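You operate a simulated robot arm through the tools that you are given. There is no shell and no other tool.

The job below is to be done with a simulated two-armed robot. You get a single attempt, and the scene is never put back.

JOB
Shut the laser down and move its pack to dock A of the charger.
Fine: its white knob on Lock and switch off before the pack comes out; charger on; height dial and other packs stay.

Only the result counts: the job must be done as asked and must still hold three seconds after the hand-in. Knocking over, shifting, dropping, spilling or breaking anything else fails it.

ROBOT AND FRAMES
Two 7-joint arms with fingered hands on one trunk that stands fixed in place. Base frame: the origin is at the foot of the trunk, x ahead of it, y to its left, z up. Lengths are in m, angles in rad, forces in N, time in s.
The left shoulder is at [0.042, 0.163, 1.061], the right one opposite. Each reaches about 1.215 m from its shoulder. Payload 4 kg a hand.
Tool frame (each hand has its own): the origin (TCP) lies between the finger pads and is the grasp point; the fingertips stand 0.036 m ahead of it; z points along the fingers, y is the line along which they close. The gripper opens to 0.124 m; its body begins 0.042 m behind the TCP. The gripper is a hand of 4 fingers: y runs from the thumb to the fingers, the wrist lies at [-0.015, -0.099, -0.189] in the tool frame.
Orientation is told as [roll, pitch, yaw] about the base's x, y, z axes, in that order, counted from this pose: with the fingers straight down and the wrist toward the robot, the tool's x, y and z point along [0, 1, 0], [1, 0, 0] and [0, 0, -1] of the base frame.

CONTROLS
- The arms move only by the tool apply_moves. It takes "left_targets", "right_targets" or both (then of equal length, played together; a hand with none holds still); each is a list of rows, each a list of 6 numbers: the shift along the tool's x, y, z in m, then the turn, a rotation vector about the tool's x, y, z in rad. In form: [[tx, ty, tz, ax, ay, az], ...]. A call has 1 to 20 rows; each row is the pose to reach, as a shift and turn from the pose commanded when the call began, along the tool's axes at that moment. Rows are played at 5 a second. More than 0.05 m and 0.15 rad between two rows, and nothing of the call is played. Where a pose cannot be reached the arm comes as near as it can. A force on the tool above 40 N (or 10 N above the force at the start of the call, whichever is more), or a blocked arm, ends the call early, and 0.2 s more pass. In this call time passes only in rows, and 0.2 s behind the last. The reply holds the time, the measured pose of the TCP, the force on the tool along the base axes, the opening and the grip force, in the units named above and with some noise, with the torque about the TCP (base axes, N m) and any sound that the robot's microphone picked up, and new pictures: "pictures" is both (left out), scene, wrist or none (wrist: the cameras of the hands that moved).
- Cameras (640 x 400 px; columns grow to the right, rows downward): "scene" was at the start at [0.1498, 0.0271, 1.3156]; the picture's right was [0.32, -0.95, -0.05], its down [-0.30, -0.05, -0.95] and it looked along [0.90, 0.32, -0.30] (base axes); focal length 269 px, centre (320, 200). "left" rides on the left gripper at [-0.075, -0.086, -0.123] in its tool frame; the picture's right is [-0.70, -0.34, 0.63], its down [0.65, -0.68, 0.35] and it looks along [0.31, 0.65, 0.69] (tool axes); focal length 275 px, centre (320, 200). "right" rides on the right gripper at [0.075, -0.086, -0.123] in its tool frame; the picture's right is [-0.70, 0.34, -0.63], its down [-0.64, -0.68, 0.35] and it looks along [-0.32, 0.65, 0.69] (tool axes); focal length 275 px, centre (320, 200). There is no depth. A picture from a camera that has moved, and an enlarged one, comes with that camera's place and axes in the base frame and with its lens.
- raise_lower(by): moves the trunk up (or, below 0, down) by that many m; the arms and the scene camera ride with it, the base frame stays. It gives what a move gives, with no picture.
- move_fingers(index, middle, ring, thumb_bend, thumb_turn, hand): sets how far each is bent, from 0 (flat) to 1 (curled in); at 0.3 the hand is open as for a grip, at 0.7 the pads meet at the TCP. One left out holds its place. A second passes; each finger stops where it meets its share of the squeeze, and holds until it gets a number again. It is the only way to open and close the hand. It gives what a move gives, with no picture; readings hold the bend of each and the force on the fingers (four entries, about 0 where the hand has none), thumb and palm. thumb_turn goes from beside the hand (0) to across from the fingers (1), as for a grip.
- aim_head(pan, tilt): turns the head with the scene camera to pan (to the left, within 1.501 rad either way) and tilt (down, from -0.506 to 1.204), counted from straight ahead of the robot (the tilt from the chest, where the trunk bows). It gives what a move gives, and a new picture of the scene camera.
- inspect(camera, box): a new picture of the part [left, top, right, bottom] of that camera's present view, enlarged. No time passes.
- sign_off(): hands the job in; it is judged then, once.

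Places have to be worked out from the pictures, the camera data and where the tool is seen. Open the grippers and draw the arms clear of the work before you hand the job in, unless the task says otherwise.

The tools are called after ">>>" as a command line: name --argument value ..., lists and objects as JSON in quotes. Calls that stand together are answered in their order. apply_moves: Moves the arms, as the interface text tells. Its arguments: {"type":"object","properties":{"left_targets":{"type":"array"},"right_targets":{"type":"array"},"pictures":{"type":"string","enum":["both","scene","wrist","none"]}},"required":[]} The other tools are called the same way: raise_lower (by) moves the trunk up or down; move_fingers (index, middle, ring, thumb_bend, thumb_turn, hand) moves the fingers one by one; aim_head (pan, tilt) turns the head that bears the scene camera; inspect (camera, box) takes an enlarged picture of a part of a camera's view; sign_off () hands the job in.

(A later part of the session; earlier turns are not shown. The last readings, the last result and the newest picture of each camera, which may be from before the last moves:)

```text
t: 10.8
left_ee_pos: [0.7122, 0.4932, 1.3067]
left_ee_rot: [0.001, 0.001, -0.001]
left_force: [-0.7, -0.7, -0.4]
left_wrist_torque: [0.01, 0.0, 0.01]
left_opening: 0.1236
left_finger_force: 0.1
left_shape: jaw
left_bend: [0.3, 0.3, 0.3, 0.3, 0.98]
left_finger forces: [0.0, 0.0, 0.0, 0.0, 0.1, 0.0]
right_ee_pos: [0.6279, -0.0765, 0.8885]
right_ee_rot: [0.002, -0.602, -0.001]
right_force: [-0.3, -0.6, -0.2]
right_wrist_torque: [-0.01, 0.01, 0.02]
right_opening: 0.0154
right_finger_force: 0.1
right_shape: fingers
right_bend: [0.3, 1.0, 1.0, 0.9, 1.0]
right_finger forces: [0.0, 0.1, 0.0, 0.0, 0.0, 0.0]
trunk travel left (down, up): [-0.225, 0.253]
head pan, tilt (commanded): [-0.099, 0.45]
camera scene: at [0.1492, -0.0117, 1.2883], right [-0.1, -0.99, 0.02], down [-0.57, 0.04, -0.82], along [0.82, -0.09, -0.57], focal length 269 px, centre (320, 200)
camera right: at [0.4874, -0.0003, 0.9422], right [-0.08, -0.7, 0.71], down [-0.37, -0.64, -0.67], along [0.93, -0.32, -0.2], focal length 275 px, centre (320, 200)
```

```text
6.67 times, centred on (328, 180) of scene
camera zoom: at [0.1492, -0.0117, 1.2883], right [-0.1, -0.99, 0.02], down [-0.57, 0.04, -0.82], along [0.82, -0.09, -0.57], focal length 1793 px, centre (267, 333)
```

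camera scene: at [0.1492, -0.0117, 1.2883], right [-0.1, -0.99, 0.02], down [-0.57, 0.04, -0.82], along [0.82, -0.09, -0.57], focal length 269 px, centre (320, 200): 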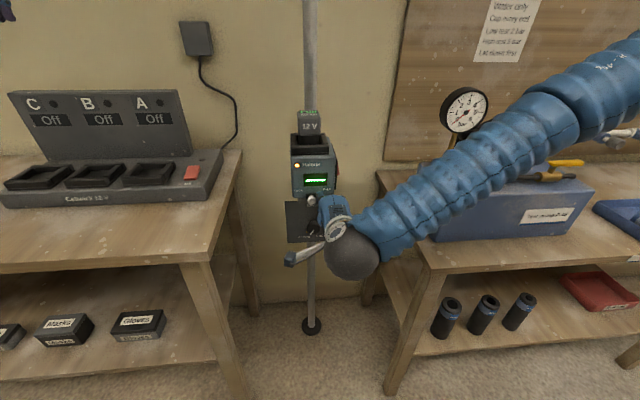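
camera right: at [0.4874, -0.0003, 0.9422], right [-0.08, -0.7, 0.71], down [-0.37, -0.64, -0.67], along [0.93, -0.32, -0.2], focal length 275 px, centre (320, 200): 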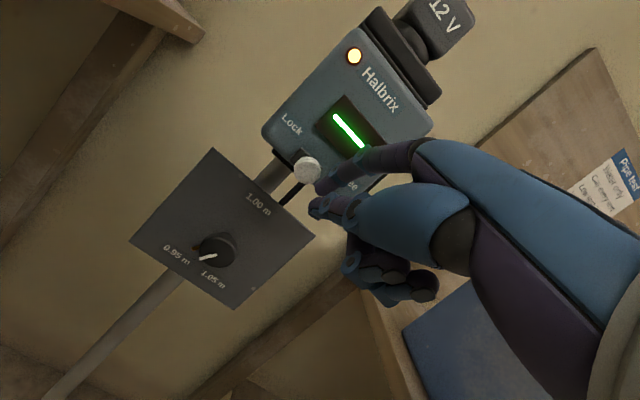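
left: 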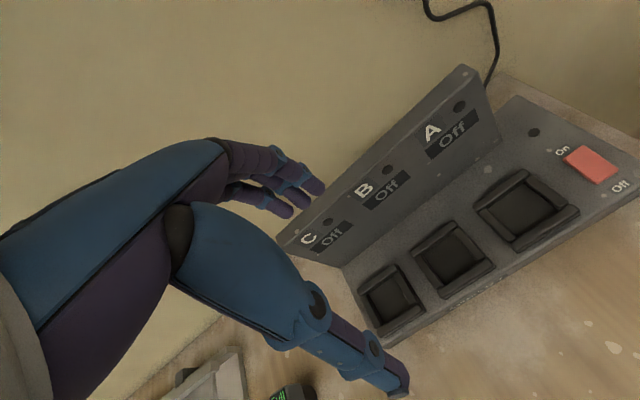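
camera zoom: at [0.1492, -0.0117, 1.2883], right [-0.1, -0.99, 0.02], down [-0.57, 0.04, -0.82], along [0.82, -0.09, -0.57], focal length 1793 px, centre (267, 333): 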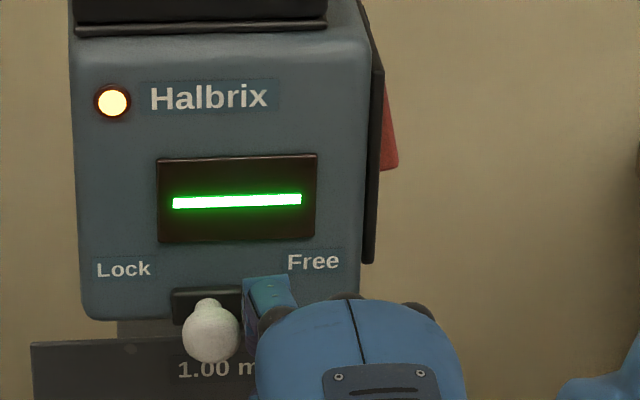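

The knob has moved left about 14 mm and the LED has turned amber. I'll keep pushing in small steps until it reaches the Lock end stop.

>>> apply_moves --right_targets '[[0.003, 0, 0, 0, 0, 0], [0.005, 0, 0, 0, 0, 0], [0.007, 0, 0, 0, 0, 0], [0.009, 0, 0, 0, 0, 0]]' --pictures "wrist"

>>> inspect --camera "scene" --box '[280, 150, 376, 210]'

```text
t: 11.8
left_ee_pos: [0.7134, 0.4926, 1.3068]
left_ee_rot: [0.001, 0.0, 0.0]
left_force: [0.5, -0.2, -0.6]
left_wrist_torque: [0.01, 0.0, -0.02]
left_opening: 0.1238
left_finger_force: 0.0
left_shape: jaw
left_bend: [0.3, 0.3, 0.3, 0.3, 0.98]
left_finger forces: [0.0, 0.0, 0.0, 0.0, 0.0, 0.0]
right_ee_pos: [0.6283, -0.0676, 0.8898]
right_ee_rot: [0.0, -0.598, -0.002]
right_force: [0.1, -1.0, -1.1]
right_wrist_torque: [0.01, -0.03, -0.06]
right_opening: 0.0154
right_finger_force: 0.4
right_shape: fingers
right_bend: [0.3, 1.0, 1.0, 0.9, 1.0]
right_finger forces: [0.6, 0.0, 0.0, 0.1, 0.0, 0.0]
trunk travel left (down, up): [-0.225, 0.253]
head pan, tilt (commanded): [-0.099, 0.45]
camera right: at [0.4871, 0.0087, 0.9424], right [-0.08, -0.7, 0.71], down [-0.37, -0.64, -0.67], along [0.93, -0.32, -0.21], focal length 275 px, centre (320, 200)
```

right: 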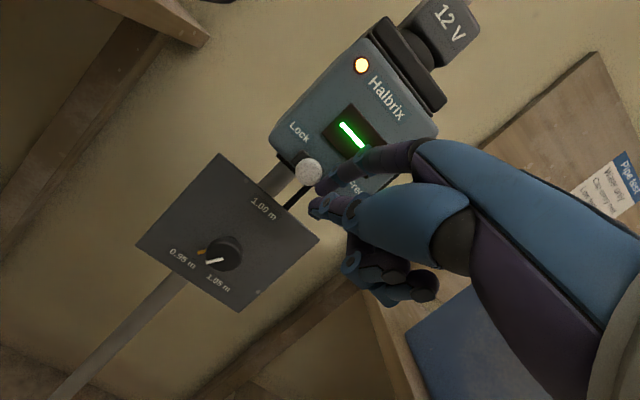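

```text
6.67 times, centred on (328, 180) of scene
camera zoom: at [0.1491, -0.0118, 1.2884], right [-0.1, -0.99, 0.02], down [-0.57, 0.04, -0.82], along [0.82, -0.09, -0.57], focal length 1793 px, centre (267, 333)
```

zoom: 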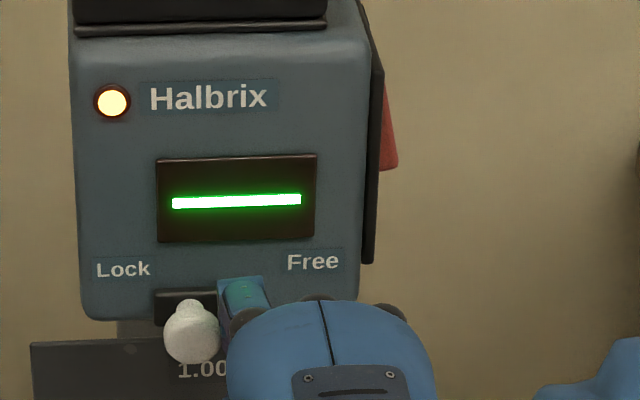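

The knob moved on with only ~1 N of force; its offset is now about -11 mm. I'll push a few more millimetres to feel the end stop.

>>> apply_moves --right_targets '[[0.002, 0, 0, 0, 0, 0], [0.004, 0, 0, 0, 0, 0]]' --pictures "none"

>>> inspect --camera "scene" --box '[280, 150, 376, 210]'

>>> inspect --camera "right" --box '[240, 100, 400, 200]'

```text
t: 12.3
left_ee_pos: [0.713, 0.4928, 1.3054]
left_ee_rot: [0.001, 0.0, 0.0]
left_force: [-0.3, 0.0, 0.3]
left_wrist_torque: [0.03, -0.01, 0.0]
left_opening: 0.1239
left_finger_force: 0.1
left_shape: jaw
left_bend: [0.3, 0.3, 0.3, 0.3, 0.98]
left_finger forces: [0.0, 0.0, 0.0, 0.0, 0.0, 0.0]
right_ee_pos: [0.6285, -0.0639, 0.8873]
right_ee_rot: [0.002, -0.598, -0.004]
right_force: [-0.7, -4.3, 1.6]
right_wrist_torque: [0.07, -0.03, -0.28]
right_opening: 0.016
right_finger_force: 2.0
right_shape: fingers
right_bend: [0.3, 1.0, 1.0, 0.9, 1.0]
right_finger forces: [4.1, 0.0, 0.1, 0.0, 0.0, 0.1]
trunk travel left (down, up): [-0.225, 0.253]
head pan, tilt (commanded): [-0.099, 0.45]
```

```text
6.67 times, centred on (328, 180) of scene
camera zoom: at [0.149, -0.0121, 1.2884], right [-0.1, -0.99, 0.02], down [-0.57, 0.04, -0.82], along [0.82, -0.09, -0.57], focal length 1793 px, centre (267, 333)
```

zoom: 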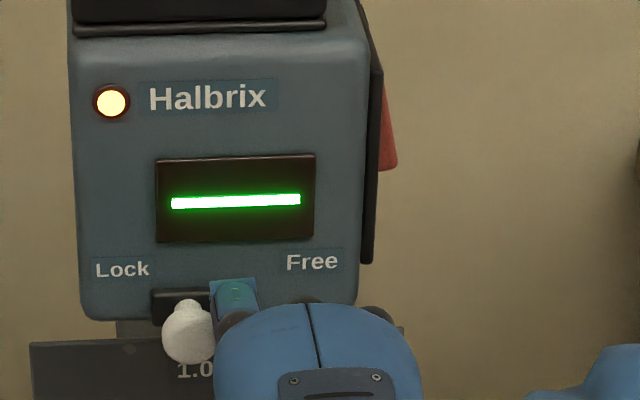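

```text
4.00 times, centred on (320, 150) of right
camera zoom: at [0.4872, 0.0125, 0.9416], right [-0.08, -0.7, 0.71], down [-0.37, -0.64, -0.67], along [0.93, -0.32, -0.2], focal length 1101 px, centre (320, 400)
```

zoom: 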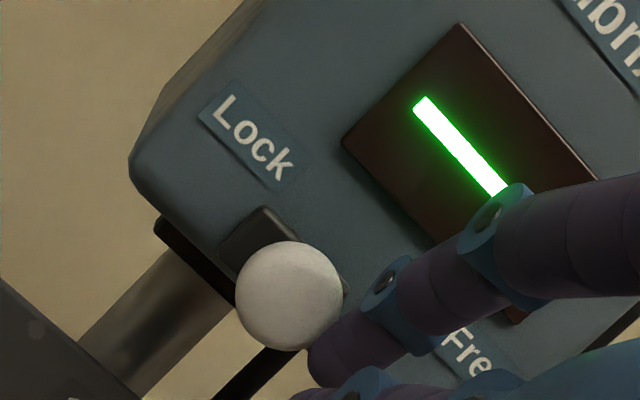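

The end stop is reached (4 N, knob fully left), so the knob is on Lock. I'll back the finger off to the right and check that it stays, then straighten the index for the side switch.

>>> apply_moves --right_targets '[[-0.02, 0, 0, 0, 0, 0], [-0.05, 0, 0, 0, 0, 0], [-0.08, 0, 0, 0, 0, 0], [-0.11, 0, 0, 0, 0, 0]]' --pictures "none"

>>> move_fingers --hand "right" --index 0.05

>>> inspect --camera "right" --box '[0, 0, 640, 400]'

>>> inspect --camera "scene" --box '[280, 140, 408, 220]'

```text
t: 13.3
left_ee_pos: [0.7128, 0.4885, 1.3086]
left_ee_rot: [0.003, 0.0, -0.002]
left_force: [0.1, -0.4, 0.6]
left_wrist_torque: [0.05, 0.0, 0.03]
left_opening: 0.1238
left_finger_force: 0.0
left_shape: jaw
left_bend: [0.3, 0.3, 0.3, 0.3, 0.98]
left_finger forces: [0.0, 0.0, 0.0, 0.0, 0.0, 0.0]
right_ee_pos: [0.6256, -0.1652, 0.9026]
right_ee_rot: [-0.003, -0.587, -0.01]
right_force: [0.3, -1.5, 0.1]
right_wrist_torque: [0.02, 0.01, 0.04]
right_opening: 0.0158
right_finger_force: 0.1
right_shape: fingers
right_bend: [0.3, 1.0, 1.0, 0.9, 1.0]
right_finger forces: [0.1, 0.1, 0.1, 0.1, 0.0, 0.0]
right hand out of reach, approached as far as the arm can: row 4
trunk travel left (down, up): [-0.225, 0.253]
head pan, tilt (commanded): [-0.099, 0.45]
```

```text
t: 14.3
left_ee_pos: [0.712, 0.4941, 1.3063]
left_ee_rot: [0.0, 0.0, -0.001]
left_force: [-0.5, 0.3, 0.2]
left_wrist_torque: [0.02, 0.01, 0.0]
left_opening: 0.1236
left_finger_force: 0.1
left_shape: jaw
left_bend: [0.3, 0.3, 0.3, 0.3, 0.98]
left_finger forces: [0.0, 0.0, 0.0, 0.1, 0.0, 0.1]
right_ee_pos: [0.6258, -0.1621, 0.9021]
right_ee_rot: [-0.005, -0.588, -0.007]
right_force: [-0.3, 0.0, 0.1]
right_wrist_torque: [0.01, 0.01, -0.01]
right_opening: 0.0578
right_finger_force: 0.1
right_shape: fingers
right_bend: [0.05, 1.0, 1.0, 0.9, 1.0]
right_finger forces: [0.1, 0.0, 0.0, 0.0, 0.1, 0.0]
trunk travel left (down, up): [-0.225, 0.253]
head pan, tilt (commanded): [-0.099, 0.45]
```

```text
1.00 times, centred on (320, 200) of right (not enlarged: the box is as wide or as high as the picture)
camera zoom: at [0.4874, -0.0845, 0.9575], right [-0.08, -0.69, 0.72], down [-0.38, -0.64, -0.66], along [0.92, -0.33, -0.21], focal length 275 px, centre (320, 200)
```

zoom: 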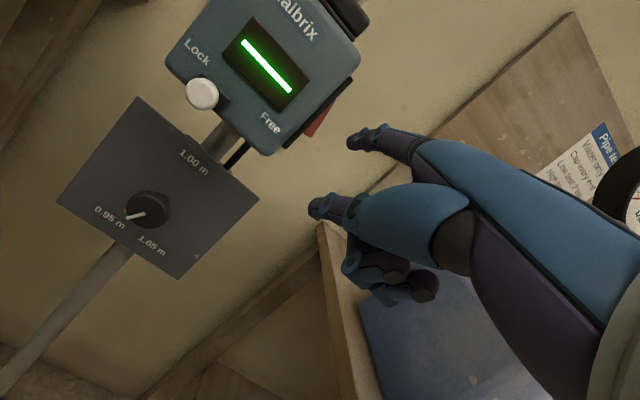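

```text
5.00 times, centred on (344, 180) of scene
camera zoom: at [0.1491, -0.0117, 1.2884], right [-0.1, -0.99, 0.02], down [-0.57, 0.04, -0.82], along [0.82, -0.09, -0.57], focal length 1345 px, centre (200, 300)
```

zoom: 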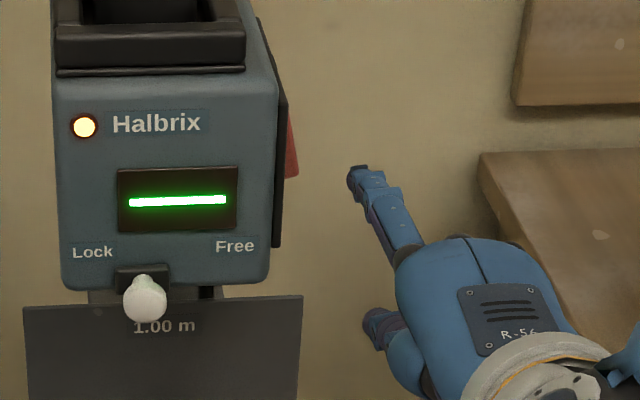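

The knob holds at Lock with the LED amber. My straightened index tip is now about [0.10, 0.011, 0.057] ahead of the TCP. I'll open the thumb away from the laser, then raise the hand slightly and reduce its pitch to -0.3, so the finger points forward and just slightly down.

>>> move_fingers --hand "right" --thumb_bend 0.3

>>> apply_moves --right_targets '[[-0.004, 0.012, -0.0135, 0.075, 0, 0], [-0.008, 0.0245, -0.027, 0.15, 0, 0], [-0.012, 0.037, -0.0405, 0.225, 0, 0], [-0.017, 0.049, -0.0538, 0.3, 0, 0]]' --pictures "both"

>>> inspect --camera "scene" --box '[280, 130, 408, 210]'

```text
t: 15.3
left_ee_pos: [0.7119, 0.4941, 1.3061]
left_ee_rot: [0.001, 0.001, -0.001]
left_force: [-0.3, 0.4, 0.0]
left_wrist_torque: [0.01, 0.0, 0.0]
left_opening: 0.1236
left_finger_force: 0.0
left_shape: jaw
left_bend: [0.3, 0.3, 0.3, 0.3, 0.98]
left_finger forces: [0.1, 0.0, 0.0, 0.1, 0.0, 0.0]
right_ee_pos: [0.627, -0.1617, 0.9022]
right_ee_rot: [-0.006, -0.589, -0.007]
right_force: [0.1, 0.5, -0.7]
right_wrist_torque: [-0.01, 0.01, 0.04]
right_opening: 0.167
right_finger_force: 0.0
right_shape: fingers
right_bend: [0.05, 1.0, 1.0, 0.3, 0.98]
right_finger forces: [0.1, 0.0, 0.0, 0.1, 0.0, 0.1]
trunk travel left (down, up): [-0.225, 0.253]
head pan, tilt (commanded): [-0.099, 0.45]
```

```text
t: 16.4
left_ee_pos: [0.7128, 0.4931, 1.3079]
left_ee_rot: [0.0, 0.0, -0.001]
left_force: [-0.2, 1.2, 0.8]
left_wrist_torque: [0.02, 0.0, 0.02]
left_opening: 0.1237
left_finger_force: 0.1
left_shape: jaw
left_bend: [0.3, 0.3, 0.3, 0.3, 0.98]
left_finger forces: [0.1, 0.1, 0.0, 0.1, 0.0, 0.1]
right_ee_pos: [0.6379, -0.1781, 0.9731]
right_ee_rot: [-0.001, -0.297, 0.0]
right_force: [0.3, -0.1, -0.1]
right_wrist_torque: [-0.01, 0.01, 0.0]
right_opening: 0.1673
right_finger_force: 0.0
right_shape: fingers
right_bend: [0.05, 1.0, 1.0, 0.3, 0.98]
right_finger forces: [0.0, 0.1, 0.0, 0.1, 0.0, 0.0]
trunk travel left (down, up): [-0.225, 0.253]
head pan, tilt (commanded): [-0.099, 0.45]
camera scene: at [0.1489, -0.0121, 1.2884], right [-0.1, -0.99, 0.01], down [-0.57, 0.04, -0.82], along [0.82, -0.09, -0.57], focal length 269 px, centre (320, 200)
camera right: at [0.5194, -0.1027, 1.0673], right [0.14, -0.7, 0.7], down [-0.55, -0.64, -0.53], along [0.82, -0.32, -0.47], focal length 275 px, centre (320, 200)
```

scene: 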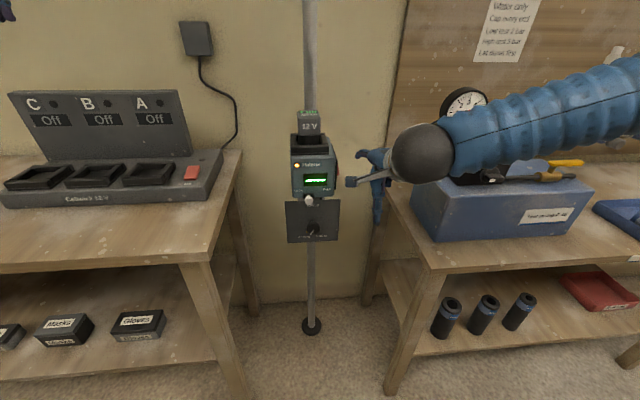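
right: 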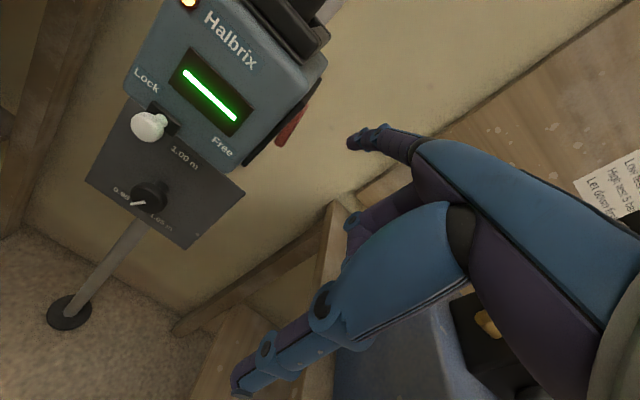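

```text
5.00 times, centred on (344, 170) of scene
camera zoom: at [0.1489, -0.0121, 1.2884], right [-0.1, -0.99, 0.01], down [-0.57, 0.04, -0.82], along [0.82, -0.09, -0.57], focal length 1345 px, centre (200, 350)
```

zoom: 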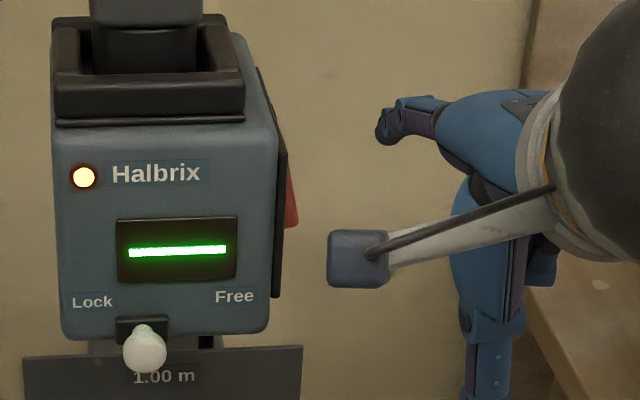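

The tip prediction matches the pictures (tip ≈ [0.748, -0.166, 1.0]). I'll move the finger forward and down alongside the rocker's lower half, keeping about 2.5 cm of clearance in y.

>>> apply_moves --right_targets '[[0, 0.0287, 0.0088, 0, 0, 0], [0, 0.0458, 0.0349, 0, 0, 0], [0, 0.0384, 0.0588, 0, 0, 0], [0, 0.0314, 0.0818, 0, 0, 0]]' --pictures "both"

>>> inspect --camera "scene" --box '[300, 140, 396, 200]'

>>> inspect --camera "right" --box '[200, 40, 440, 190]'

```text
t: 17.4
left_ee_pos: [0.7128, 0.4924, 1.3066]
left_ee_rot: [-0.001, 0.002, -0.002]
left_force: [0.5, -0.7, -0.8]
left_wrist_torque: [-0.02, 0.04, 0.01]
left_opening: 0.1239
left_finger_force: 0.0
left_shape: jaw
left_bend: [0.3, 0.3, 0.3, 0.3, 0.98]
left_finger forces: [0.1, 0.0, 0.0, 0.1, 0.0, 0.0]
right_ee_pos: [0.6938, -0.1778, 0.905]
right_ee_rot: [-0.001, -0.299, 0.0]
right_force: [0.0, -0.1, 0.0]
right_wrist_torque: [0.0, -0.04, 0.01]
right_opening: 0.1668
right_finger_force: 0.0
right_shape: fingers
right_bend: [0.05, 1.0, 1.0, 0.3, 0.98]
right_finger forces: [0.0, 0.0, 0.0, 0.0, 0.1, 0.0]
trunk travel left (down, up): [-0.225, 0.253]
head pan, tilt (commanded): [-0.099, 0.45]
camera scene: at [0.1497, -0.0119, 1.2882], right [-0.1, -0.99, 0.02], down [-0.57, 0.04, -0.82], along [0.82, -0.09, -0.57], focal length 269 px, centre (320, 200)
camera right: at [0.5742, -0.1025, 0.9973], right [0.14, -0.7, 0.7], down [-0.55, -0.64, -0.53], along [0.82, -0.32, -0.47], focal length 275 px, centre (320, 200)
```

scene: 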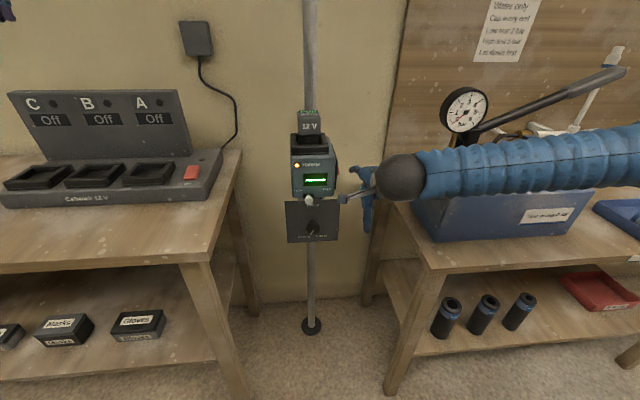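
right: 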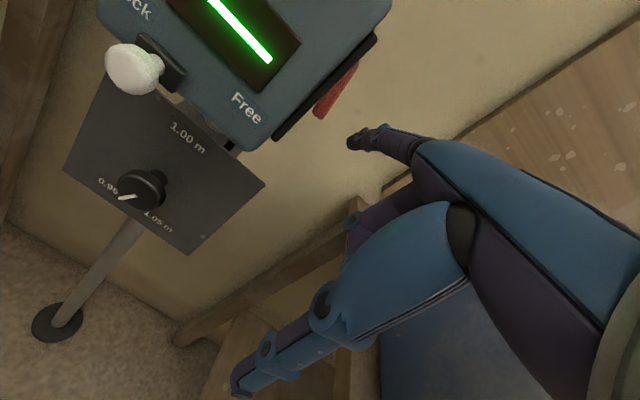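

```text
6.67 times, centred on (348, 170) of scene
camera zoom: at [0.1497, -0.0119, 1.2882], right [-0.1, -0.99, 0.02], down [-0.57, 0.04, -0.82], along [0.82, -0.09, -0.57], focal length 1793 px, centre (133, 400)
```

zoom: 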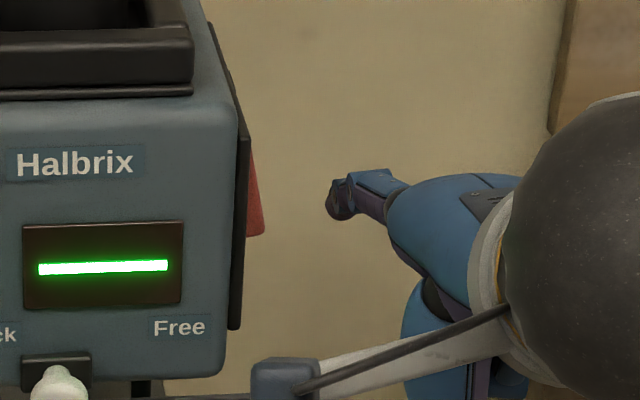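

```text
2.67 times, centred on (320, 115) of right
camera zoom: at [0.5742, -0.1025, 0.9973], right [0.14, -0.7, 0.7], down [-0.55, -0.64, -0.53], along [0.82, -0.32, -0.47], focal length 734 px, centre (320, 427)
```

zoom: 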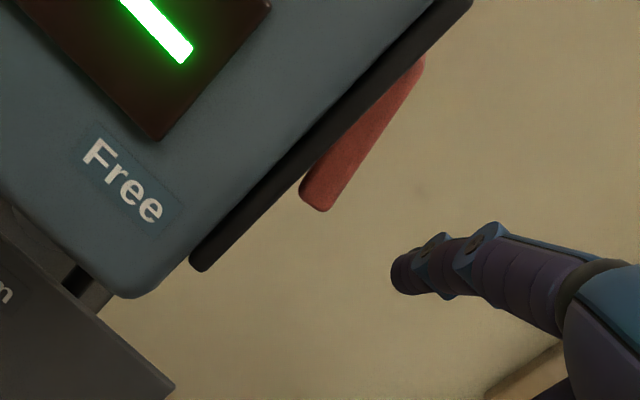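

The finger tip is level with the rocker's lower half, about 2.5 cm to the right of it. I'll nudge it slightly forward and down, then press left in small steps.

>>> apply_moves --right_targets '[[0.012, 0.0065, 0.0062, 0, 0, 0], [0.019, 0.0065, 0.0062, 0, 0, 0], [0.023, 0.0065, 0.0062, 0, 0, 0], [0.026, 0.0065, 0.0062, 0, 0, 0], [0.029, 0.0065, 0.0062, 0, 0, 0]]' --pictures "wrist"

>>> inspect --camera "scene" --box '[300, 140, 396, 200]'

>>> inspect --camera "right" --box '[200, 40, 440, 190]'

```text
t: 18.6
left_ee_pos: [0.7138, 0.4936, 1.3064]
left_ee_rot: [0.001, 0.0, -0.001]
left_force: [-0.1, 0.6, 0.9]
left_wrist_torque: [0.0, -0.01, 0.01]
left_opening: 0.1238
left_finger_force: 0.0
left_shape: jaw
left_bend: [0.3, 0.3, 0.3, 0.3, 0.98]
left_finger forces: [0.1, 0.0, 0.1, 0.0, 0.0, 0.1]
right_ee_pos: [0.7012, -0.1496, 0.9006]
right_ee_rot: [0.0, -0.299, -0.002]
right_force: [-1.1, 0.3, 0.4]
right_wrist_torque: [0.0, 0.01, 0.01]
right_opening: 0.1673
right_finger_force: 1.0
right_shape: fingers
right_bend: [0.05, 1.0, 1.0, 0.3, 0.98]
right_finger forces: [0.3, 0.0, 0.0, 0.0, 0.0, 0.1]
trunk travel left (down, up): [-0.225, 0.253]
head pan, tilt (commanded): [-0.099, 0.45]
camera right: at [0.5823, -0.0737, 0.9937], right [0.13, -0.7, 0.7], down [-0.55, -0.64, -0.53], along [0.82, -0.32, -0.47], focal length 275 px, centre (320, 200)
```

right: 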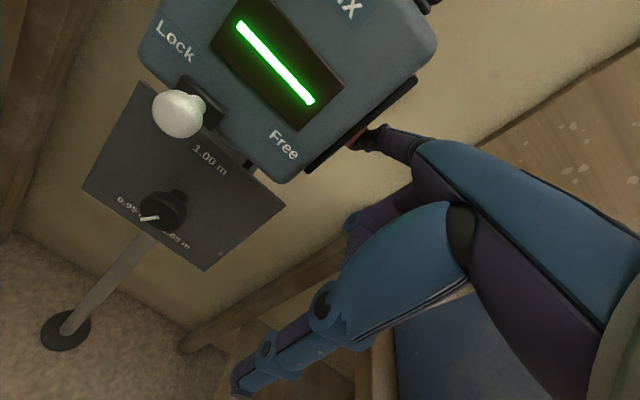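

```text
6.67 times, centred on (348, 170) of scene
camera zoom: at [0.1493, -0.0119, 1.2883], right [-0.1, -0.99, 0.02], down [-0.57, 0.04, -0.82], along [0.82, -0.09, -0.57], focal length 1793 px, centre (133, 400)
```

zoom: 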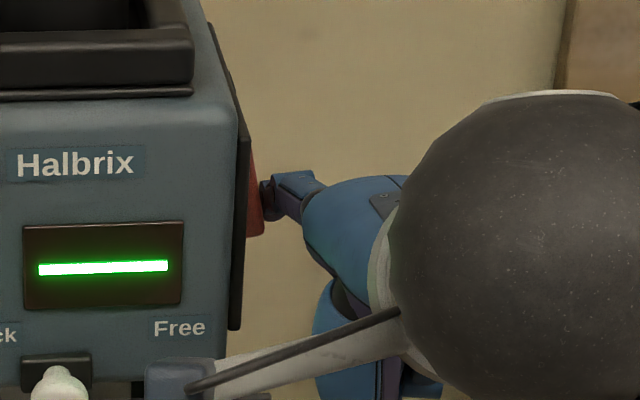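

```text
2.67 times, centred on (320, 115) of right
camera zoom: at [0.5823, -0.0737, 0.9937], right [0.13, -0.7, 0.7], down [-0.55, -0.64, -0.53], along [0.82, -0.32, -0.47], focal length 734 px, centre (320, 427)
```

zoom: 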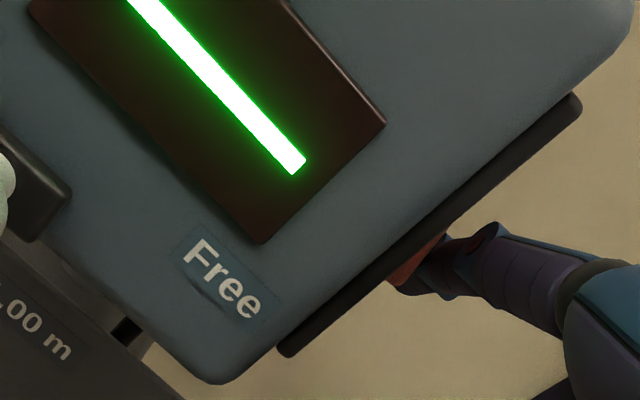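

The finger is just touching the rocker (about 1 N). I'll drop a couple of millimetres and press further in.

>>> apply_moves --right_targets '[[0.0, -0.001, 0.003, 0, 0, 0], [0.003, -0.001, 0.003, 0, 0, 0], [0.006, -0.001, 0.003, 0, 0, 0], [0.008, -0.001, 0.003, 0, 0, 0]]' --pictures "wrist"

>>> inspect --camera "scene" --box '[280, 140, 376, 200]'

```text
t: 19.6
left_ee_pos: [0.7128, 0.4932, 1.3069]
left_ee_rot: [-0.001, 0.0, 0.0]
left_force: [1.3, 0.5, 0.1]
left_wrist_torque: [0.0, 0.02, -0.02]
left_opening: 0.1237
left_finger_force: 0.0
left_shape: jaw
left_bend: [0.3, 0.3, 0.3, 0.3, 0.98]
left_finger forces: [0.1, 0.0, 0.0, 0.0, 0.1, 0.0]
right_ee_pos: [0.7002, -0.142, 0.8969]
right_ee_rot: [-0.001, -0.297, 0.0]
right_force: [1.3, -4.0, -1.5]
right_wrist_torque: [0.17, 0.19, -0.33]
right_opening: 0.1668
right_finger_force: 2.5
right_shape: fingers
right_bend: [0.05, 1.0, 1.0, 0.3, 0.98]
right_finger forces: [4.2, 0.0, 0.1, 0.0, 0.0, 0.0]
trunk travel left (down, up): [-0.225, 0.253]
head pan, tilt (commanded): [-0.099, 0.45]
camera right: at [0.5819, -0.0663, 0.9904], right [0.13, -0.7, 0.7], down [-0.55, -0.64, -0.53], along [0.82, -0.32, -0.47], focal length 275 px, centre (320, 200)
```

right: 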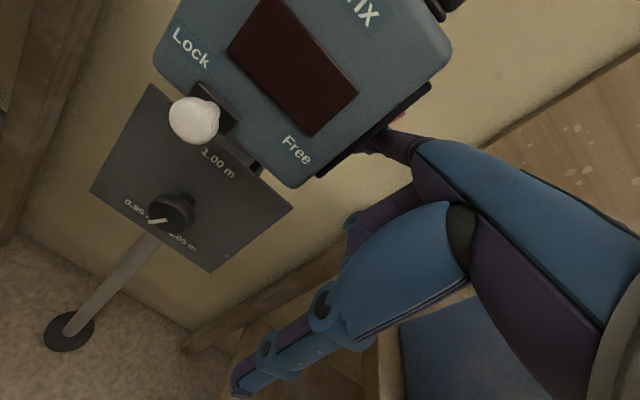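

```text
6.67 times, centred on (328, 170) of scene
camera zoom: at [0.1493, -0.0123, 1.2883], right [-0.1, -0.99, 0.01], down [-0.57, 0.04, -0.82], along [0.82, -0.09, -0.57], focal length 1793 px, centre (267, 400)
```

zoom: 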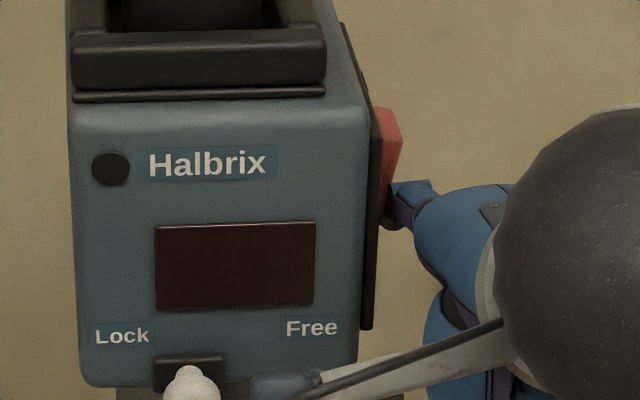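

The rocker has flipped and the LED and display are dark: the laser is off with the knob on Lock. I'll withdraw the right hand to the right, then back and up, clear of the work.

>>> apply_moves --right_targets '[[-0.02, 0, 0, 0, 0, 0], [-0.05, 0, 0, 0, 0, 0], [-0.05, -0.043, -0.0132, 0, 0, 0], [-0.06, -0.0754, -0.044, 0, 0, 0], [-0.07, -0.1078, -0.0748, 0, 0, 0], [-0.08, -0.1325, -0.1137, 0, 0, 0], [-0.09, -0.1462, -0.1545, 0, 0, 0], [-0.105, -0.1488, -0.1971, 0, 0, 0], [-0.125, -0.1371, -0.2354, 0, 0, 0]]' --pictures "both"

>>> inspect --camera "scene" --box '[270, 100, 398, 250]'

```text
t: 21.6
left_ee_pos: [0.7111, 0.4942, 1.3083]
left_ee_rot: [0.0, -0.002, 0.0]
left_force: [-0.2, -0.3, -0.2]
left_wrist_torque: [-0.04, -0.04, 0.01]
left_opening: 0.1233
left_finger_force: 0.0
left_shape: jaw
left_bend: [0.3, 0.3, 0.3, 0.3, 0.98]
left_finger forces: [0.0, 0.0, 0.0, 0.0, 0.1, 0.0]
right_ee_pos: [0.5219, -0.2702, 1.096]
right_ee_rot: [0.0, -0.299, 0.002]
right_force: [0.3, -0.2, 0.6]
right_wrist_torque: [0.02, -0.01, 0.0]
right_opening: 0.1671
right_finger_force: 0.2
right_shape: fingers
right_bend: [0.05, 1.0, 1.0, 0.3, 0.98]
right_finger forces: [0.1, 0.0, 0.0, 0.1, 0.0, 0.1]
right hand out of reach, approached as far as the arm can: row 6, 7, 8, 9
trunk travel left (down, up): [-0.225, 0.253]
head pan, tilt (commanded): [-0.099, 0.45]
camera scene: at [0.148, -0.0122, 1.2886], right [-0.1, -1.0, 0.01], down [-0.57, 0.04, -0.82], along [0.82, -0.09, -0.57], focal length 269 px, centre (320, 200)
camera right: at [0.4034, -0.1945, 1.1902], right [0.14, -0.7, 0.7], down [-0.55, -0.65, -0.53], along [0.82, -0.31, -0.47], focal length 275 px, centre (320, 200)
```

scene: 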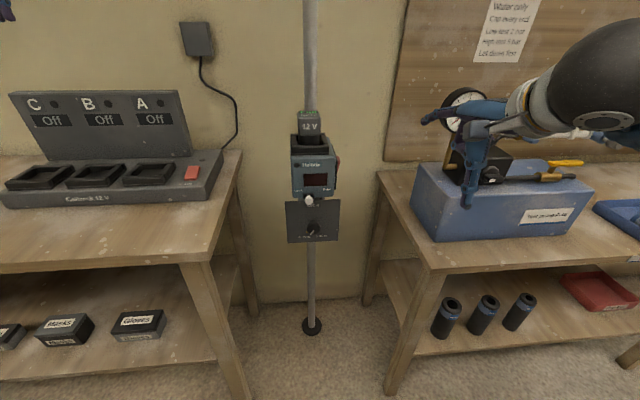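
right: 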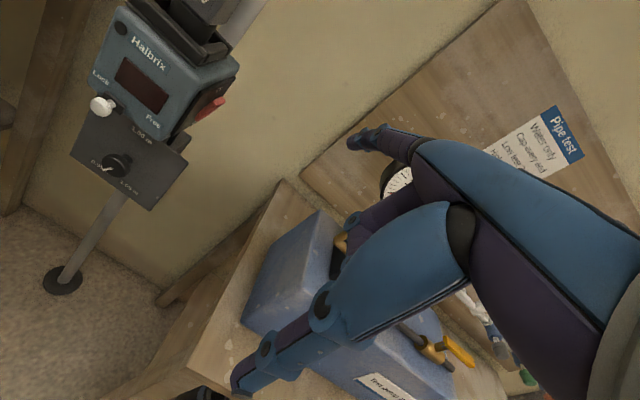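

```text
2.67 times, centred on (334, 175) of scene
camera zoom: at [0.148, -0.0122, 1.2886], right [-0.1, -1.0, 0.01], down [-0.57, 0.04, -0.82], along [0.82, -0.09, -0.57], focal length 717 px, centre (283, 267)
```

zoom: 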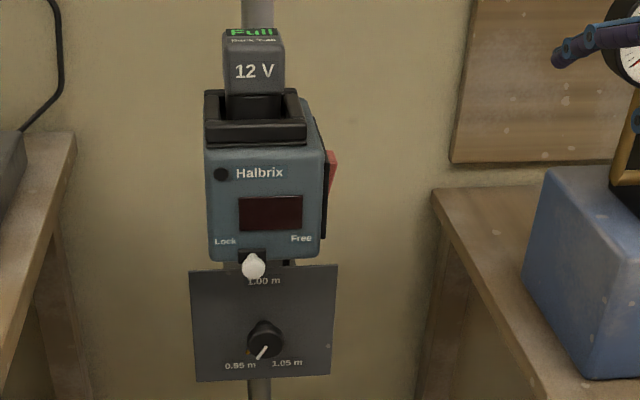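

The laser is dark, with the knob still at Lock. Next comes the charger: its rocker is about [0.757–0.809, 0.234–0.260] with its top near z ≈ 0.955 and the "On" end at the rear. I'll shape the left hand with the index pointing down and the thumb flat, and turn the head to the charger.

>>> move_fingers --hand "left" --index 0.3 --middle 1.0 --ring 1.0 --thumb_bend 0.0 --thumb_turn 1.0

>>> aim_head --pan 0.3 --tilt 0.35

>>> inspect --camera "left" --box '[0, 0, 640, 400]'

>>> inspect --camera "left" --box '[540, 120, 640, 210]'

```text
t: 22.6
left_ee_pos: [0.713, 0.4935, 1.307]
left_ee_rot: [0.0, 0.0, 0.001]
left_force: [0.2, -0.3, 0.0]
left_wrist_torque: [0.01, 0.03, 0.02]
left_opening: 0.1136
left_finger_force: 0.1
left_shape: fingers
left_bend: [0.3, 1.0, 1.0, 0.0, 0.95]
left_finger forces: [0.0, 0.0, 0.1, 0.1, 0.0, 0.0]
right_ee_pos: [0.5238, -0.2712, 1.0969]
right_ee_rot: [0.001, -0.297, -0.001]
right_force: [0.1, 0.8, -0.4]
right_wrist_torque: [-0.01, 0.02, 0.0]
right_opening: 0.1674
right_finger_force: 0.2
right_shape: fingers
right_bend: [0.05, 1.0, 1.0, 0.3, 0.98]
right_finger forces: [0.0, 0.1, 0.0, 0.0, 0.1, 0.1]
trunk travel left (down, up): [-0.225, 0.253]
head pan, tilt (commanded): [-0.099, 0.45]
```

```text
t: 23.4
left_ee_pos: [0.7133, 0.4928, 1.3075]
left_ee_rot: [0.001, 0.001, 0.0]
left_force: [-0.3, 0.0, 0.1]
left_wrist_torque: [0.02, 0.02, 0.04]
left_opening: 0.1135
left_finger_force: 0.0
left_shape: fingers
left_bend: [0.3, 1.0, 1.0, 0.0, 0.95]
left_finger forces: [0.1, 0.0, 0.1, 0.0, 0.0, 0.1]
right_ee_pos: [0.5234, -0.2698, 1.0961]
right_ee_rot: [0.0, -0.299, 0.0]
right_force: [1.2, -0.2, -0.2]
right_wrist_torque: [-0.01, -0.03, 0.0]
right_opening: 0.1674
right_finger_force: 0.1
right_shape: fingers
right_bend: [0.05, 1.0, 1.0, 0.3, 0.98]
right_finger forces: [0.0, 0.1, 0.1, 0.0, 0.0, 0.0]
trunk travel left (down, up): [-0.225, 0.253]
head pan, tilt (commanded): [0.3, 0.351]
camera scene: at [0.148, 0.0247, 1.2978], right [0.29, -0.96, -0.05], down [-0.47, -0.1, -0.88], along [0.83, 0.28, -0.48], focal length 269 px, centre (320, 200)
```

scene: 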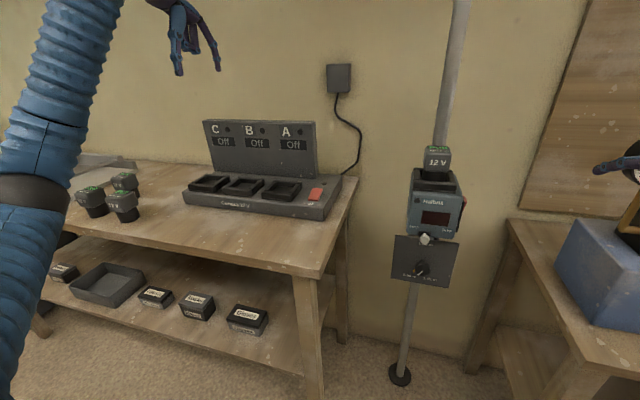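

```text
1.00 times, centred on (320, 200) of left (not enlarged: the box is as wide or as high as the picture)
camera zoom: at [0.6272, 0.4194, 1.4303], right [-0.34, -0.7, -0.63], down [-0.68, 0.65, -0.35], along [0.65, 0.31, -0.69], focal length 275 px, centre (320, 200)
```

zoom: 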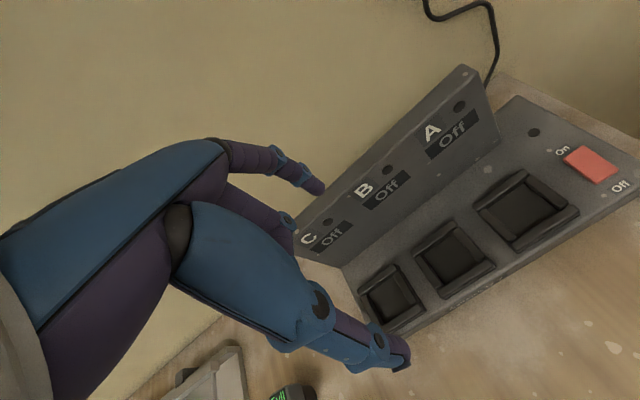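

```text
4.44 times, centred on (590, 165) of left
camera zoom: at [0.6272, 0.4194, 1.4303], right [-0.34, -0.7, -0.63], down [-0.68, 0.65, -0.35], along [0.65, 0.31, -0.69], focal length 1224 px, centre (-880, 356)
```

zoom: 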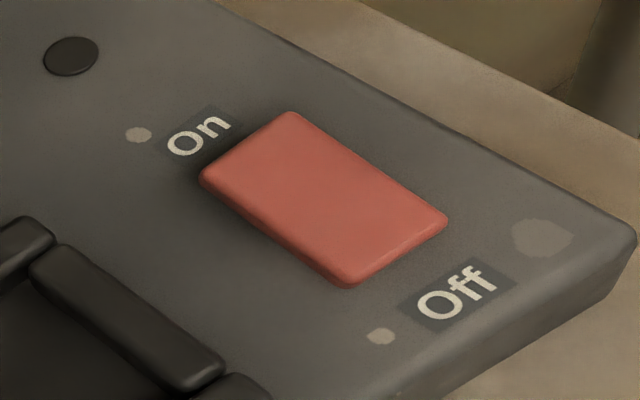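

The rocker is clear, with the On end to the rear. I'll bring the left index above its rear end, about 10 cm high, then check alignment.

>>> apply_moves --left_targets '[[-0.035, 0.001, 0.01, 0, 0, 0], [-0.075, 0.002, 0.03, 0, 0, 0], [-0.115, 0.003, 0.055, 0, 0, 0], [-0.15, 0.004, 0.085, 0, 0, 0], [-0.185, 0.005, 0.115, 0, 0, 0], [-0.215, 0.006, 0.15, 0, 0, 0], [-0.235, 0.008, 0.18, 0, 0, 0], [-0.242, 0.008, 0.207, 0, 0, 0]]' --pictures "both"

>>> inspect --camera "scene" --box '[250, 120, 378, 220]'

>>> inspect --camera "left" --box '[220, 100, 480, 260]'

```text
t: 25.2
left_ee_pos: [0.7204, 0.2498, 1.1002]
left_ee_rot: [-0.001, 0.0, 0.0]
left_force: [0.2, 0.4, 0.0]
left_wrist_torque: [0.01, -0.01, 0.0]
left_opening: 0.1134
left_finger_force: 0.1
left_shape: fingers
left_bend: [0.3, 1.0, 1.0, 0.0, 0.95]
left_finger forces: [0.1, 0.0, 0.0, 0.0, 0.1, 0.1]
right_ee_pos: [0.5239, -0.2705, 1.0964]
right_ee_rot: [0.001, -0.296, 0.0]
right_force: [-0.4, 0.0, 0.0]
right_wrist_torque: [-0.04, -0.04, 0.03]
right_opening: 0.1673
right_finger_force: 0.0
right_shape: fingers
right_bend: [0.05, 1.0, 1.0, 0.3, 0.98]
right_finger forces: [0.1, 0.1, 0.0, 0.0, 0.0, 0.0]
trunk travel left (down, up): [-0.225, 0.253]
head pan, tilt (commanded): [0.3, 0.351]
camera scene: at [0.1485, 0.0249, 1.2977], right [0.29, -0.96, -0.05], down [-0.47, -0.1, -0.88], along [0.83, 0.28, -0.48], focal length 269 px, centre (320, 200)
camera left: at [0.6349, 0.1757, 1.2243], right [-0.34, -0.7, -0.63], down [-0.68, 0.64, -0.35], along [0.65, 0.31, -0.69], focal length 275 px, centre (320, 200)
```

scene: 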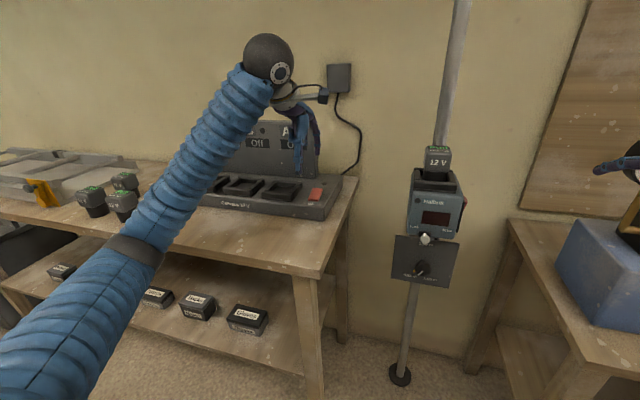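
left: 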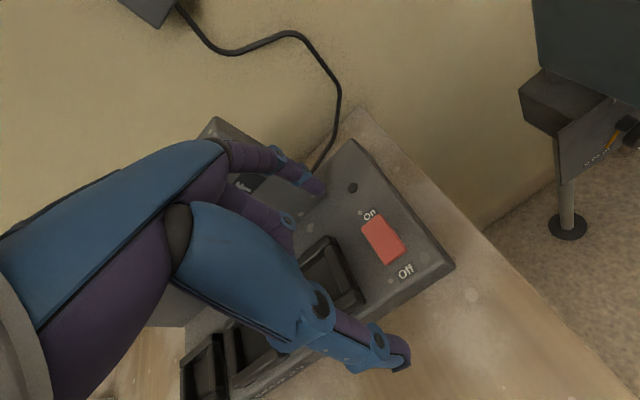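

```text
4.00 times, centred on (314, 170) of scene
camera zoom: at [0.1485, 0.0249, 1.2977], right [0.29, -0.96, -0.05], down [-0.47, -0.1, -0.88], along [0.83, 0.28, -0.48], focal length 1076 px, centre (344, 320)
```

zoom: 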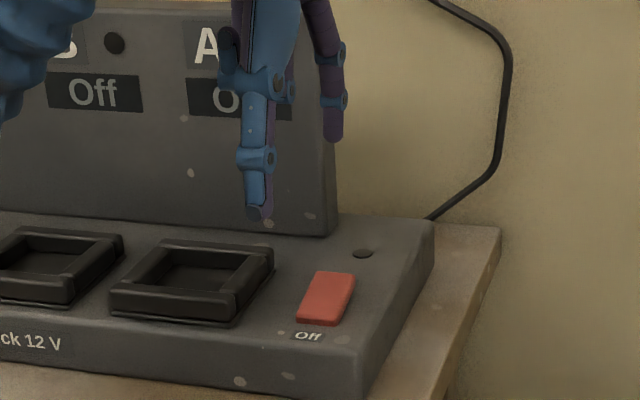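

```text
2.46 times, centred on (350, 180) of left
camera zoom: at [0.6349, 0.1757, 1.2243], right [-0.34, -0.7, -0.63], down [-0.68, 0.64, -0.35], along [0.65, 0.31, -0.69], focal length 678 px, centre (246, 249)
```

zoom: 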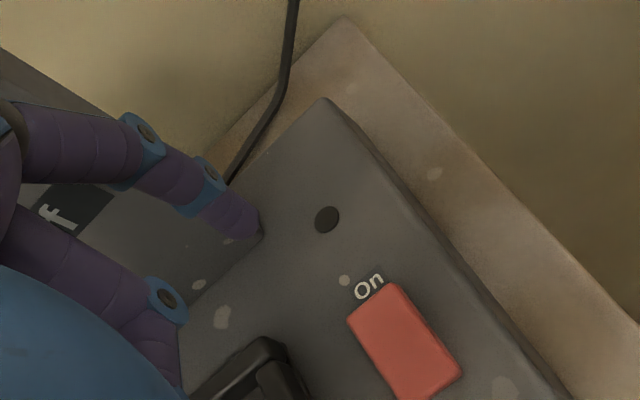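

The index tip is right over the rocker's rear (On) end at about [0.797, 0.247]. The thumb is well in front of the charger. I'll lower most of the way and verify.

>>> apply_moves --left_targets '[[0.002, 0.001, 0.035, 0, 0, 0], [0.002, 0.001, 0.07, 0, 0, 0], [0.002, 0.001, 0.09, 0, 0, 0]]' --pictures "wrist"

>>> inspect --camera "scene" --box '[250, 140, 378, 220]'

>>> inspect --camera "left" --box '[220, 100, 480, 260]'

```text
t: 26.0
left_ee_pos: [0.7217, 0.2527, 1.0095]
left_ee_rot: [-0.002, -0.002, 0.0]
left_force: [0.3, 0.4, 0.6]
left_wrist_torque: [-0.02, -0.02, 0.0]
left_opening: 0.1133
left_finger_force: 0.0
left_shape: fingers
left_bend: [0.3, 1.0, 1.0, 0.0, 0.95]
left_finger forces: [0.0, 0.0, 0.0, 0.0, 0.0, 0.1]
right_ee_pos: [0.5237, -0.2691, 1.0964]
right_ee_rot: [0.0, -0.297, 0.0]
right_force: [0.1, 0.0, 0.0]
right_wrist_torque: [-0.03, 0.03, 0.04]
right_opening: 0.1673
right_finger_force: 0.1
right_shape: fingers
right_bend: [0.05, 1.0, 1.0, 0.3, 0.98]
right_finger forces: [0.1, 0.0, 0.0, 0.0, 0.0, 0.1]
trunk travel left (down, up): [-0.225, 0.253]
head pan, tilt (commanded): [0.3, 0.351]
camera left: at [0.6363, 0.1777, 1.1337], right [-0.34, -0.7, -0.63], down [-0.68, 0.64, -0.35], along [0.65, 0.31, -0.69], focal length 275 px, centre (320, 200)
```

left: 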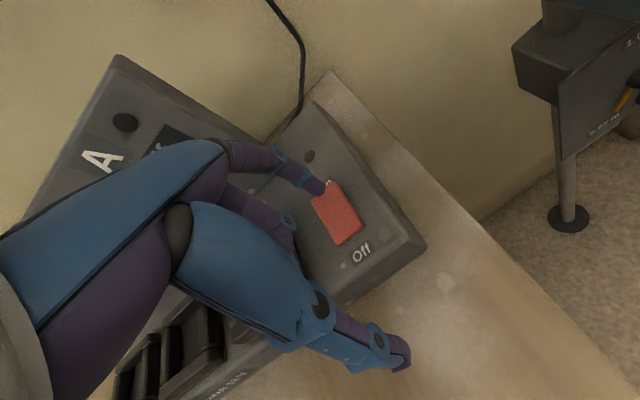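

```text
5.00 times, centred on (314, 180) of scene
camera zoom: at [0.1483, 0.0251, 1.2978], right [0.29, -0.96, -0.05], down [-0.47, -0.1, -0.88], along [0.83, 0.28, -0.48], focal length 1345 px, centre (350, 300)
```

zoom: 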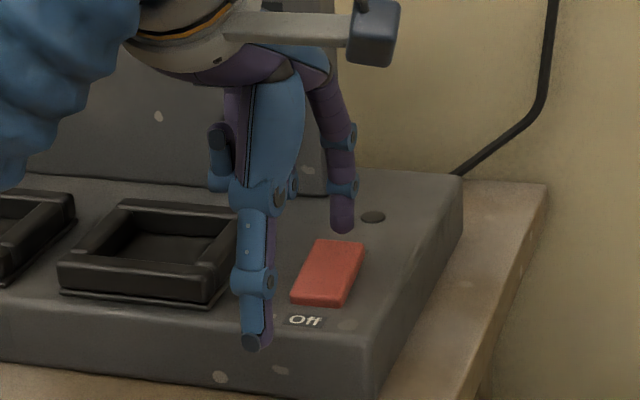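

```text
2.46 times, centred on (350, 180) of left
camera zoom: at [0.6363, 0.1777, 1.1337], right [-0.34, -0.7, -0.63], down [-0.68, 0.64, -0.35], along [0.65, 0.31, -0.69], focal length 678 px, centre (246, 249)
```

zoom: 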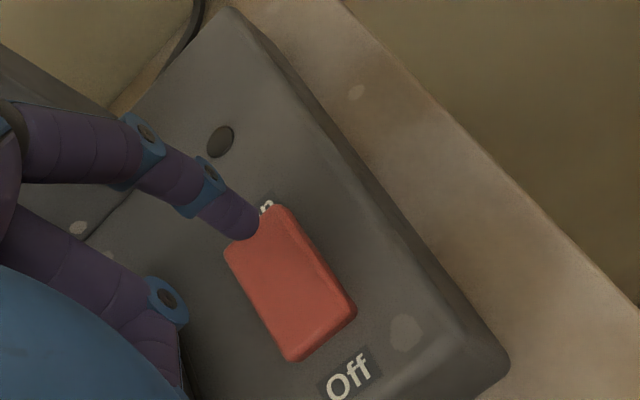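

The point straight below the fingertip is on the rear fifth of the rocker and centred. I'll press down in small steps.

>>> apply_moves --left_targets '[[0, 0, 0.008, 0, 0, 0], [0, 0, 0.013, 0, 0, 0], [0, 0, 0.017, 0, 0, 0], [0, 0, 0.02, 0, 0, 0], [0, 0, 0.023, 0, 0, 0]]' --pictures "wrist"

>>> inspect --camera "scene" --box '[190, 110, 350, 220]'

```text
t: 27.2
left_ee_pos: [0.7194, 0.2515, 0.9881]
left_ee_rot: [0.0, -0.004, 0.0]
left_force: [-1.5, 0.6, 11.7]
left_wrist_torque: [-0.09, -0.76, -0.05]
left_opening: 0.1159
left_finger_force: 4.9
left_shape: fingers
left_bend: [0.29, 1.0, 1.0, 0.0, 0.95]
left_finger forces: [10.8, 0.0, 0.0, 0.0, 0.0, 0.0]
right_ee_pos: [0.523, -0.2706, 1.0975]
right_ee_rot: [0.0, -0.298, -0.001]
right_force: [0.1, -0.2, 0.9]
right_wrist_torque: [0.0, -0.01, -0.03]
right_opening: 0.1671
right_finger_force: 0.1
right_shape: fingers
right_bend: [0.05, 1.0, 1.0, 0.3, 0.98]
right_finger forces: [0.0, 0.1, 0.0, 0.0, 0.0, 0.0]
trunk travel left (down, up): [-0.225, 0.253]
head pan, tilt (commanded): [0.3, 0.351]
camera left: at [0.635, 0.1787, 1.1126], right [-0.34, -0.7, -0.63], down [-0.68, 0.65, -0.35], along [0.65, 0.31, -0.69], focal length 275 px, centre (320, 200)
```

left: 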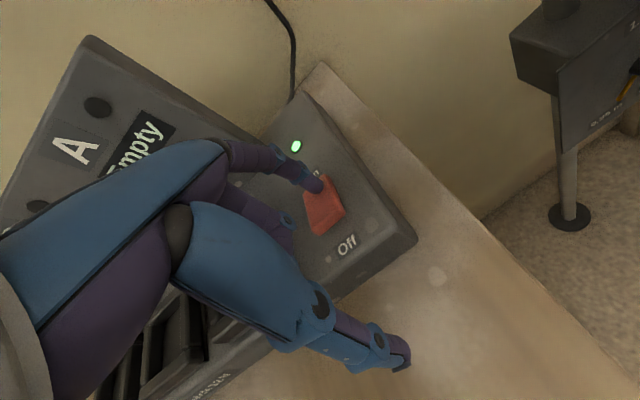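

```text
3.64 times, centred on (270, 165) of scene
camera zoom: at [0.1468, 0.0246, 1.2983], right [0.29, -0.96, -0.05], down [-0.47, -0.1, -0.88], along [0.83, 0.28, -0.48], focal length 978 px, centre (502, 327)
```

zoom: 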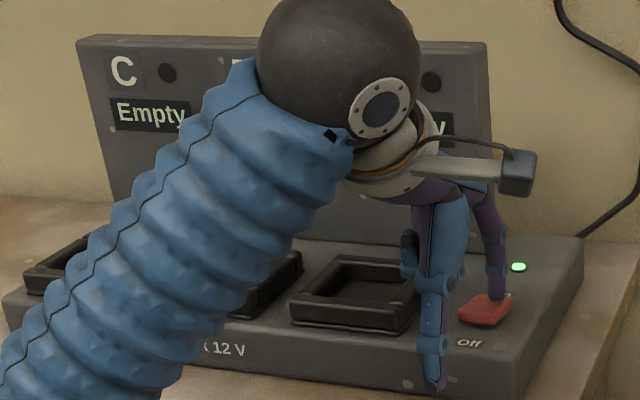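

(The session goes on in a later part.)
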